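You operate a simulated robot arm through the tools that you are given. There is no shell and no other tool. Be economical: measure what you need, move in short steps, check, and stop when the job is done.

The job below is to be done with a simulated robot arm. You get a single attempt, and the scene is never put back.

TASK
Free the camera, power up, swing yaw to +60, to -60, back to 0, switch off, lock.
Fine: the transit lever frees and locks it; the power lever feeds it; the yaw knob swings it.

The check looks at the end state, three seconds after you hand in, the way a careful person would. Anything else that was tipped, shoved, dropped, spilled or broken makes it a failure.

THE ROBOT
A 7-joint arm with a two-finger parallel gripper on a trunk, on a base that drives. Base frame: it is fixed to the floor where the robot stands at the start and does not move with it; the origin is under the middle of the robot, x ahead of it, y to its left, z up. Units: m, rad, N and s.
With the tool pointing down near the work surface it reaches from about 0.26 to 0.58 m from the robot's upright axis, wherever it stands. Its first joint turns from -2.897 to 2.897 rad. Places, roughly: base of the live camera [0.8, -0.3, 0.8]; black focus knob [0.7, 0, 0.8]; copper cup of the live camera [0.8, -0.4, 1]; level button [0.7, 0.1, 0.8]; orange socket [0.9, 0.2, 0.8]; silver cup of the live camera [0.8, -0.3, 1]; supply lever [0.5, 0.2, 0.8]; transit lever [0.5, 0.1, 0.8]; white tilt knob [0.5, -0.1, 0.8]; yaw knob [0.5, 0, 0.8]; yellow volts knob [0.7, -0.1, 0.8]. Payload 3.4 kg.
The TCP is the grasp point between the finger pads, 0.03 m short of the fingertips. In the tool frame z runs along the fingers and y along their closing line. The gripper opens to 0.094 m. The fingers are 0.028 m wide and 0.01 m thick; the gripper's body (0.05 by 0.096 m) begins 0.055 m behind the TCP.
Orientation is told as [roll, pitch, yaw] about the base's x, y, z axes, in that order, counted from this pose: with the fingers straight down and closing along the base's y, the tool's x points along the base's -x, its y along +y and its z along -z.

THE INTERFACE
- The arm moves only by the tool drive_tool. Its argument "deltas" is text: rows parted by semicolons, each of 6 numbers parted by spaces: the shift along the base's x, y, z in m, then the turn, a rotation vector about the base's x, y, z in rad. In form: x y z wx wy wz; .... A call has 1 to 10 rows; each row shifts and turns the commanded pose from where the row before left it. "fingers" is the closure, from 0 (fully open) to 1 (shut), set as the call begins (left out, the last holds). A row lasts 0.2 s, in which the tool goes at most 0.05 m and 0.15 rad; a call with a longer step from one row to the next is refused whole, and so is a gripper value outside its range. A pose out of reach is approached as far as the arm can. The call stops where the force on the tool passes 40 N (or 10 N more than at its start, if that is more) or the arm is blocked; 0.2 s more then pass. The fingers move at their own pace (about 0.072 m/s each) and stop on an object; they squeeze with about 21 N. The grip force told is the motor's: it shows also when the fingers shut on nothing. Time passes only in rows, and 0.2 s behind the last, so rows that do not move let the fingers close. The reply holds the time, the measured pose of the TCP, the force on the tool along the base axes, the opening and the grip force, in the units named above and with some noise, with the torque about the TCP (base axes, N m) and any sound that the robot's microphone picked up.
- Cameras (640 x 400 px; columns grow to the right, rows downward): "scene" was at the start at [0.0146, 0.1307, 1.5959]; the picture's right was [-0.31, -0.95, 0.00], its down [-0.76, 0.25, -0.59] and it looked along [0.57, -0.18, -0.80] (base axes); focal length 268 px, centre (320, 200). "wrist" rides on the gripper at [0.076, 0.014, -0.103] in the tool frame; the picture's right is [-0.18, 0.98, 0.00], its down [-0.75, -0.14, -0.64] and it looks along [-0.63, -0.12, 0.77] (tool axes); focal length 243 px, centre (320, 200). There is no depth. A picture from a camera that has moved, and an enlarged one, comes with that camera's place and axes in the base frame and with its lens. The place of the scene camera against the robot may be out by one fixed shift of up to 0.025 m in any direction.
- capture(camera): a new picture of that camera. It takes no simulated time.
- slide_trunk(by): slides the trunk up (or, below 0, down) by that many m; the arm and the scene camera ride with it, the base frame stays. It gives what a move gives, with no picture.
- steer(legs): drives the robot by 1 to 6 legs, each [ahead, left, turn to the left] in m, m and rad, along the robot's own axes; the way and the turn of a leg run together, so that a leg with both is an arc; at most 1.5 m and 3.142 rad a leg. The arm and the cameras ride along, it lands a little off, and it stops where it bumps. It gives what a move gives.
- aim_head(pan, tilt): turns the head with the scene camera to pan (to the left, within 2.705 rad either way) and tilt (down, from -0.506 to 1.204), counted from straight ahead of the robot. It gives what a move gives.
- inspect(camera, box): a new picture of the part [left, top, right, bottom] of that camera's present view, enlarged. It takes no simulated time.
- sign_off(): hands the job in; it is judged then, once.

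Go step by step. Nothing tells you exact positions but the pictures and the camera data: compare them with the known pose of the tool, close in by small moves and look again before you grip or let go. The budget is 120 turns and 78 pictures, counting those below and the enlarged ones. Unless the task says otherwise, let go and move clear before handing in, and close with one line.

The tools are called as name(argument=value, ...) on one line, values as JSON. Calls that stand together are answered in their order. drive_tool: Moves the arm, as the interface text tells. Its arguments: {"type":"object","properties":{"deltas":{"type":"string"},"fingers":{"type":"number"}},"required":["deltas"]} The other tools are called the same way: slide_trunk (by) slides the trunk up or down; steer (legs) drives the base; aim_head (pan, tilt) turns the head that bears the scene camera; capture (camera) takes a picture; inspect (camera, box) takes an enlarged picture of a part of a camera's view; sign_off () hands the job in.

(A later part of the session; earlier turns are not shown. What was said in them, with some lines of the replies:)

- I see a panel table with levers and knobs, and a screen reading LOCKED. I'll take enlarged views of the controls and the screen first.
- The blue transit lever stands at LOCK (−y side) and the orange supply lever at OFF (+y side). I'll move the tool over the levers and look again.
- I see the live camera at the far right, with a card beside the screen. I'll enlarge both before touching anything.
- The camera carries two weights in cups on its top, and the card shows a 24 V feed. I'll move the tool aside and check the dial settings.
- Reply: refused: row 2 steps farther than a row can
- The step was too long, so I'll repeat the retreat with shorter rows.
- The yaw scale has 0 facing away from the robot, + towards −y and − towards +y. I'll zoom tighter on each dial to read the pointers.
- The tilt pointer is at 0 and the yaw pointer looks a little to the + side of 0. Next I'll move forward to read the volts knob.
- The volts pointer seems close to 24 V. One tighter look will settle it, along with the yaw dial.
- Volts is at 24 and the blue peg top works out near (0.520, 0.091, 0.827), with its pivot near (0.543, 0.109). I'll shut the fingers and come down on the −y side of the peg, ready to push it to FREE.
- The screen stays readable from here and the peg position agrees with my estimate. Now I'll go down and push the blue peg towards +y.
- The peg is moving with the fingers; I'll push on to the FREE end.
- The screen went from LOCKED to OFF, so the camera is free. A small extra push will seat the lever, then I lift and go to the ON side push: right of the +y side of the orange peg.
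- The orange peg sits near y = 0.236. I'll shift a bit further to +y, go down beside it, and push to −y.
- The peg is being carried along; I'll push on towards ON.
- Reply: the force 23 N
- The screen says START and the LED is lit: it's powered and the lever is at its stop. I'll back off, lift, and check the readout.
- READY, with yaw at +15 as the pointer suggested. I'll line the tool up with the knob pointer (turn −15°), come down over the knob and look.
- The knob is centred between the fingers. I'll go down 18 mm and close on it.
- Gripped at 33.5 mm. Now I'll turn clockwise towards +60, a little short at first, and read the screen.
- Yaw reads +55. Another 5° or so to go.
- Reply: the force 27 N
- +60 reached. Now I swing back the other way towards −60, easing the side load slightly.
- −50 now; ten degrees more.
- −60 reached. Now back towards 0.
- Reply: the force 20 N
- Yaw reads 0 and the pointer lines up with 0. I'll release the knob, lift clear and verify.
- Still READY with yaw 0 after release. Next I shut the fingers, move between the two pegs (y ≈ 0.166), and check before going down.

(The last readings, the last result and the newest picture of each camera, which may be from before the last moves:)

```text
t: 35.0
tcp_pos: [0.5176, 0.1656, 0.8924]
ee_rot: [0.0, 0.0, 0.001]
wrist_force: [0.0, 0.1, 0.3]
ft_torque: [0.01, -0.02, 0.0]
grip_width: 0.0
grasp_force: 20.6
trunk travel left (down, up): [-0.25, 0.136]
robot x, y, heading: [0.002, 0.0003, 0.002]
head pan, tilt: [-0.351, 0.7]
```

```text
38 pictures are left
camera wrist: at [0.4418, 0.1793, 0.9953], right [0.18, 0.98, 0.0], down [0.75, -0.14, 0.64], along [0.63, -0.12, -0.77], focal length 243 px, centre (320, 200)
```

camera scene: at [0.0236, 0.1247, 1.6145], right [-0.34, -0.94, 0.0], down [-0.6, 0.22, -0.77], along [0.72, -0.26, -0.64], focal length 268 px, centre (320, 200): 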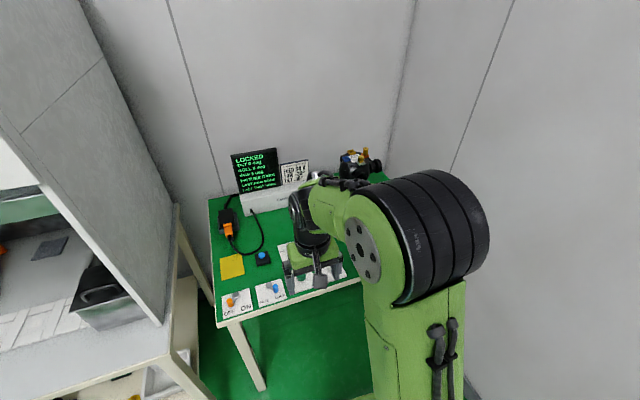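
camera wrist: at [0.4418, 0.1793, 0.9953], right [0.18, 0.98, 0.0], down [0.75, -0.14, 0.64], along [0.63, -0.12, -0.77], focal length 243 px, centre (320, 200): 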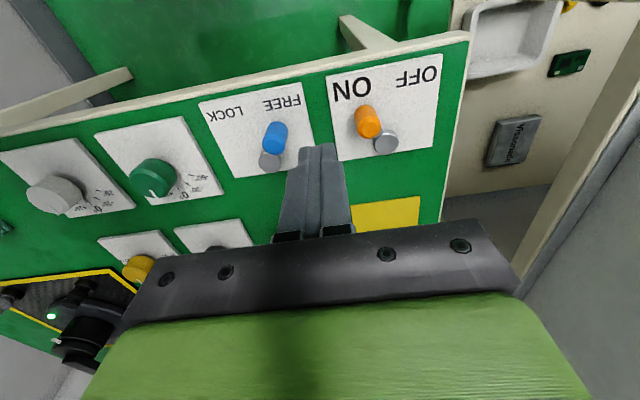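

The pegs are at y ≈ 0.130 and 0.201, so the gap is as expected. I'll go down and push orange to +y (OFF).

drive_tool(deltas="0 0 -0.03 0 0 0;0 0 -0.023 0 0 0;0 0.01 0 0 0 0;0 0.01 0 0 0 0;0 0.01 0 0 0 0;0 0.008 0 0 0 0;0 0.006 0 0 0 0;0 0.005 0 0 0 0;0 0 0 0 0 0")

capture(camera="wrist")

inspect(camera="scene", box=[210, 140, 390, 250])

```text
t: 37.0
tcp_pos: [0.517, 0.2148, 0.8399]
ee_rot: [0.002, 0.0, -0.001]
wrist_force: [1.1, -0.6, 0.6]
ft_torque: [0.0, 0.01, 0.01]
grip_width: 0.0
grasp_force: 20.8
trunk travel left (down, up): [-0.25, 0.136]
robot x, y, heading: [0.0019, 0.004, 0.002]
head pan, tilt: [-0.351, 0.7]
```

```text
37 pictures are left
camera wrist: at [0.4423, 0.2285, 0.9414], right [0.18, 0.98, 0.0], down [0.75, -0.14, 0.64], along [0.63, -0.12, -0.77], focal length 243 px, centre (320, 200)
```

wrist: 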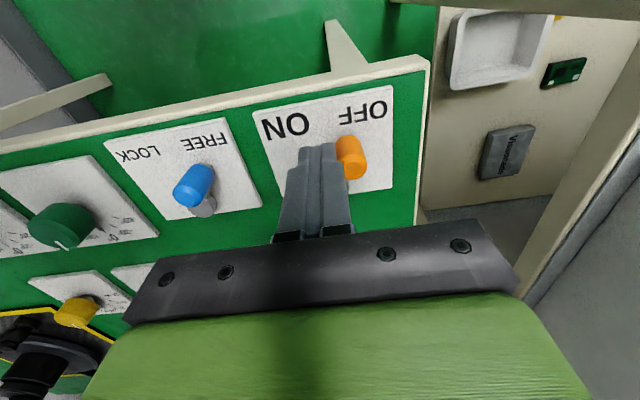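

```text
3.56 times, centred on (300, 195) of scene
camera zoom: at [0.0246, 0.1244, 1.6145], right [-0.34, -0.94, 0.0], down [-0.6, 0.22, -0.76], along [0.72, -0.26, -0.64], focal length 954 px, centre (391, 218)
```

zoom: 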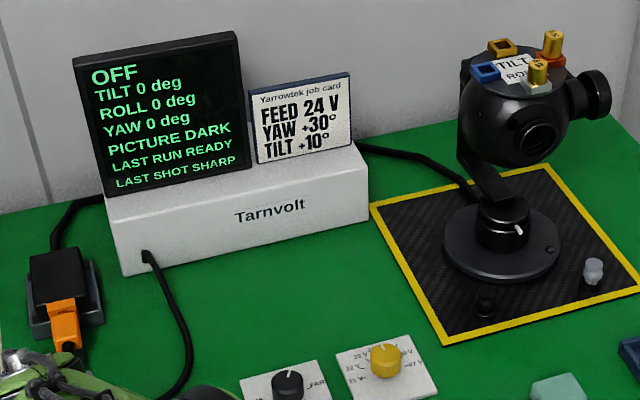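

It's OFF. I'll seat the lever with a few more mm, then back off to between the pegs and push blue towards LOCK.

drive_tool(deltas="0 0.004 0 0 0 0;0 0.002 0 0 0 0;0 -0.03 0 0 0 0;0 -0.03 0 0 0 0;0 0 0 0 0 0")

drive_tool(deltas="0 -0.01 0 0 0 0;0 -0.01 0 0 0 0;0 -0.008 0 0 0 0;0 -0.008 0 0 0 0;0 -0.008 0 0 0 0;0 -0.005 0 0 0 0;0 0 0 0 0 0")

inspect(camera="scene", box=[210, 140, 390, 250])

capture(camera="wrist")

```text
t: 38.2
tcp_pos: [0.5175, 0.1604, 0.8386]
ee_rot: [0.001, 0.001, 0.001]
wrist_force: [0.0, 0.5, -0.1]
ft_torque: [0.0, 0.04, 0.02]
grip_width: 0.0
grasp_force: 21.5
trunk travel left (down, up): [-0.25, 0.136]
robot x, y, heading: [-0.0002, -0.0031, -0.002]
head pan, tilt: [-0.351, 0.7]
```

```text
t: 39.8
tcp_pos: [0.5173, 0.112, 0.8396]
ee_rot: [-0.001, 0.001, -0.001]
wrist_force: [0.7, 1.1, 0.2]
ft_torque: [0.03, -0.03, 0.0]
grip_width: 0.0
grasp_force: 21.0
trunk travel left (down, up): [-0.25, 0.136]
robot x, y, heading: [0.0014, 0.0012, -0.001]
head pan, tilt: [-0.351, 0.7]
```

```text
3.56 times, centred on (300, 195) of scene
camera zoom: at [0.0248, 0.1246, 1.6145], right [-0.34, -0.94, 0.0], down [-0.61, 0.22, -0.76], along [0.72, -0.26, -0.64], focal length 954 px, centre (391, 218)
```

zoom: 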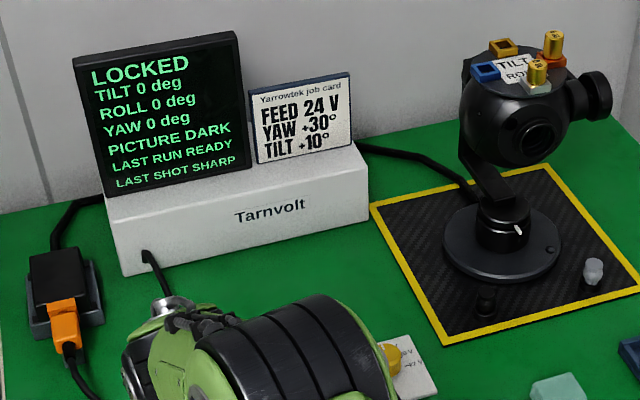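

```text
34 pictures are left
camera wrist: at [0.4415, 0.125, 0.9409], right [0.19, 0.98, 0.0], down [0.75, -0.14, 0.64], along [0.63, -0.12, -0.77], focal length 243 px, centre (320, 200)
```

wrist: 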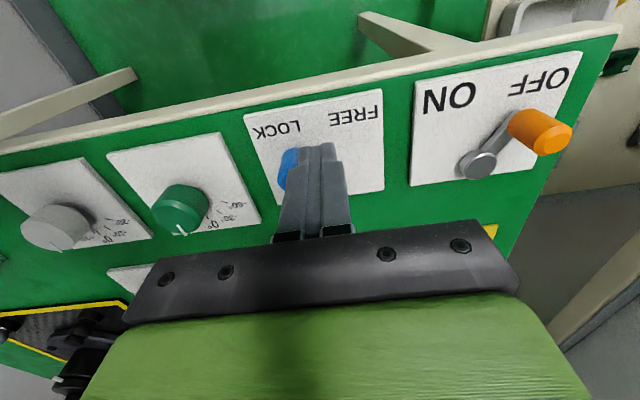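

LOCKED shows again. I'll seat the lever by a couple of mm, back off, lift away and do a last check.

drive_tool(deltas="0 -0.004 0 0 0 0;0 0 0 0 0 0;0 0.02 0 0 0 0;0 0.01 0.035 0 0 0;0 0 0.045 0 0 0;-0.02 0 0.04 0 0 0;-0.03 0 0.03 0 0 0;-0.03 -0.02 0.03 0 0 0;-0.03 -0.02 0.03 0 0 0;0 0 0 0 0 0")

inspect(camera="scene", box=[210, 140, 390, 250])

capture(camera="wrist")

```text
t: 42.0
tcp_pos: [0.4081, 0.095, 1.0475]
ee_rot: [0.001, 0.001, 0.0]
wrist_force: [1.0, 1.5, 0.4]
ft_torque: [-0.01, 0.04, 0.01]
grip_width: 0.0
grasp_force: 20.7
trunk travel left (down, up): [-0.25, 0.136]
robot x, y, heading: [0.0027, -0.0034, -0.0]
head pan, tilt: [-0.351, 0.7]
```

```text
3.56 times, centred on (300, 195) of scene
camera zoom: at [0.0257, 0.1247, 1.6144], right [-0.34, -0.94, 0.0], down [-0.61, 0.22, -0.76], along [0.72, -0.26, -0.64], focal length 954 px, centre (391, 218)
```

zoom: 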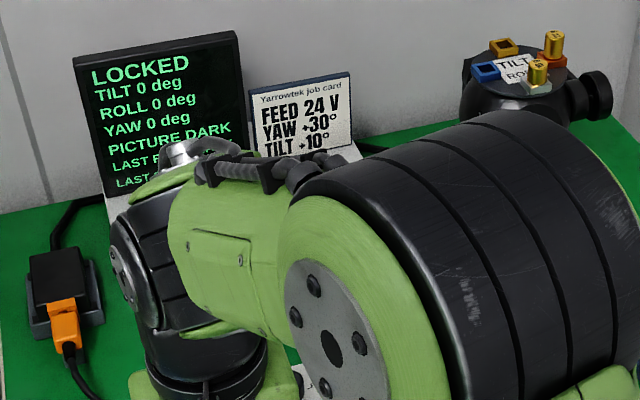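

```text
32 pictures are left
camera wrist: at [0.3323, 0.1086, 1.1491], right [0.18, 0.98, 0.0], down [0.75, -0.14, 0.64], along [0.63, -0.12, -0.77], focal length 243 px, centre (320, 200)
```

wrist: 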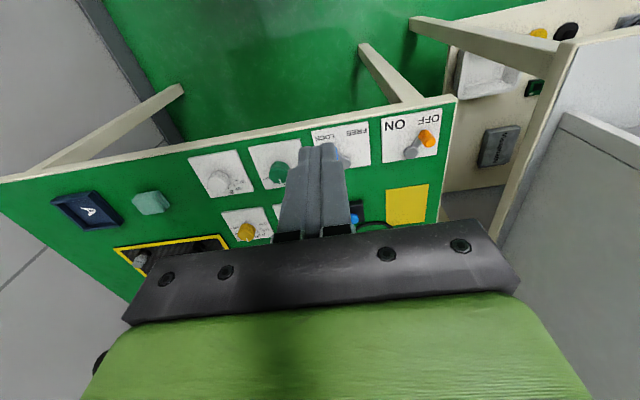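

The screen shows LOCKED with yaw 0 and the picture dark, the supply lever is at OFF, both weights are still in their cups, and the arm is clear. I'm handing in.

sign_off()

```text
The job is handed in.
```

The camera was freed and powered up, its yaw was swung to +60, to −60 and back to 0, and then it was switched off and locked; the job is handed in.
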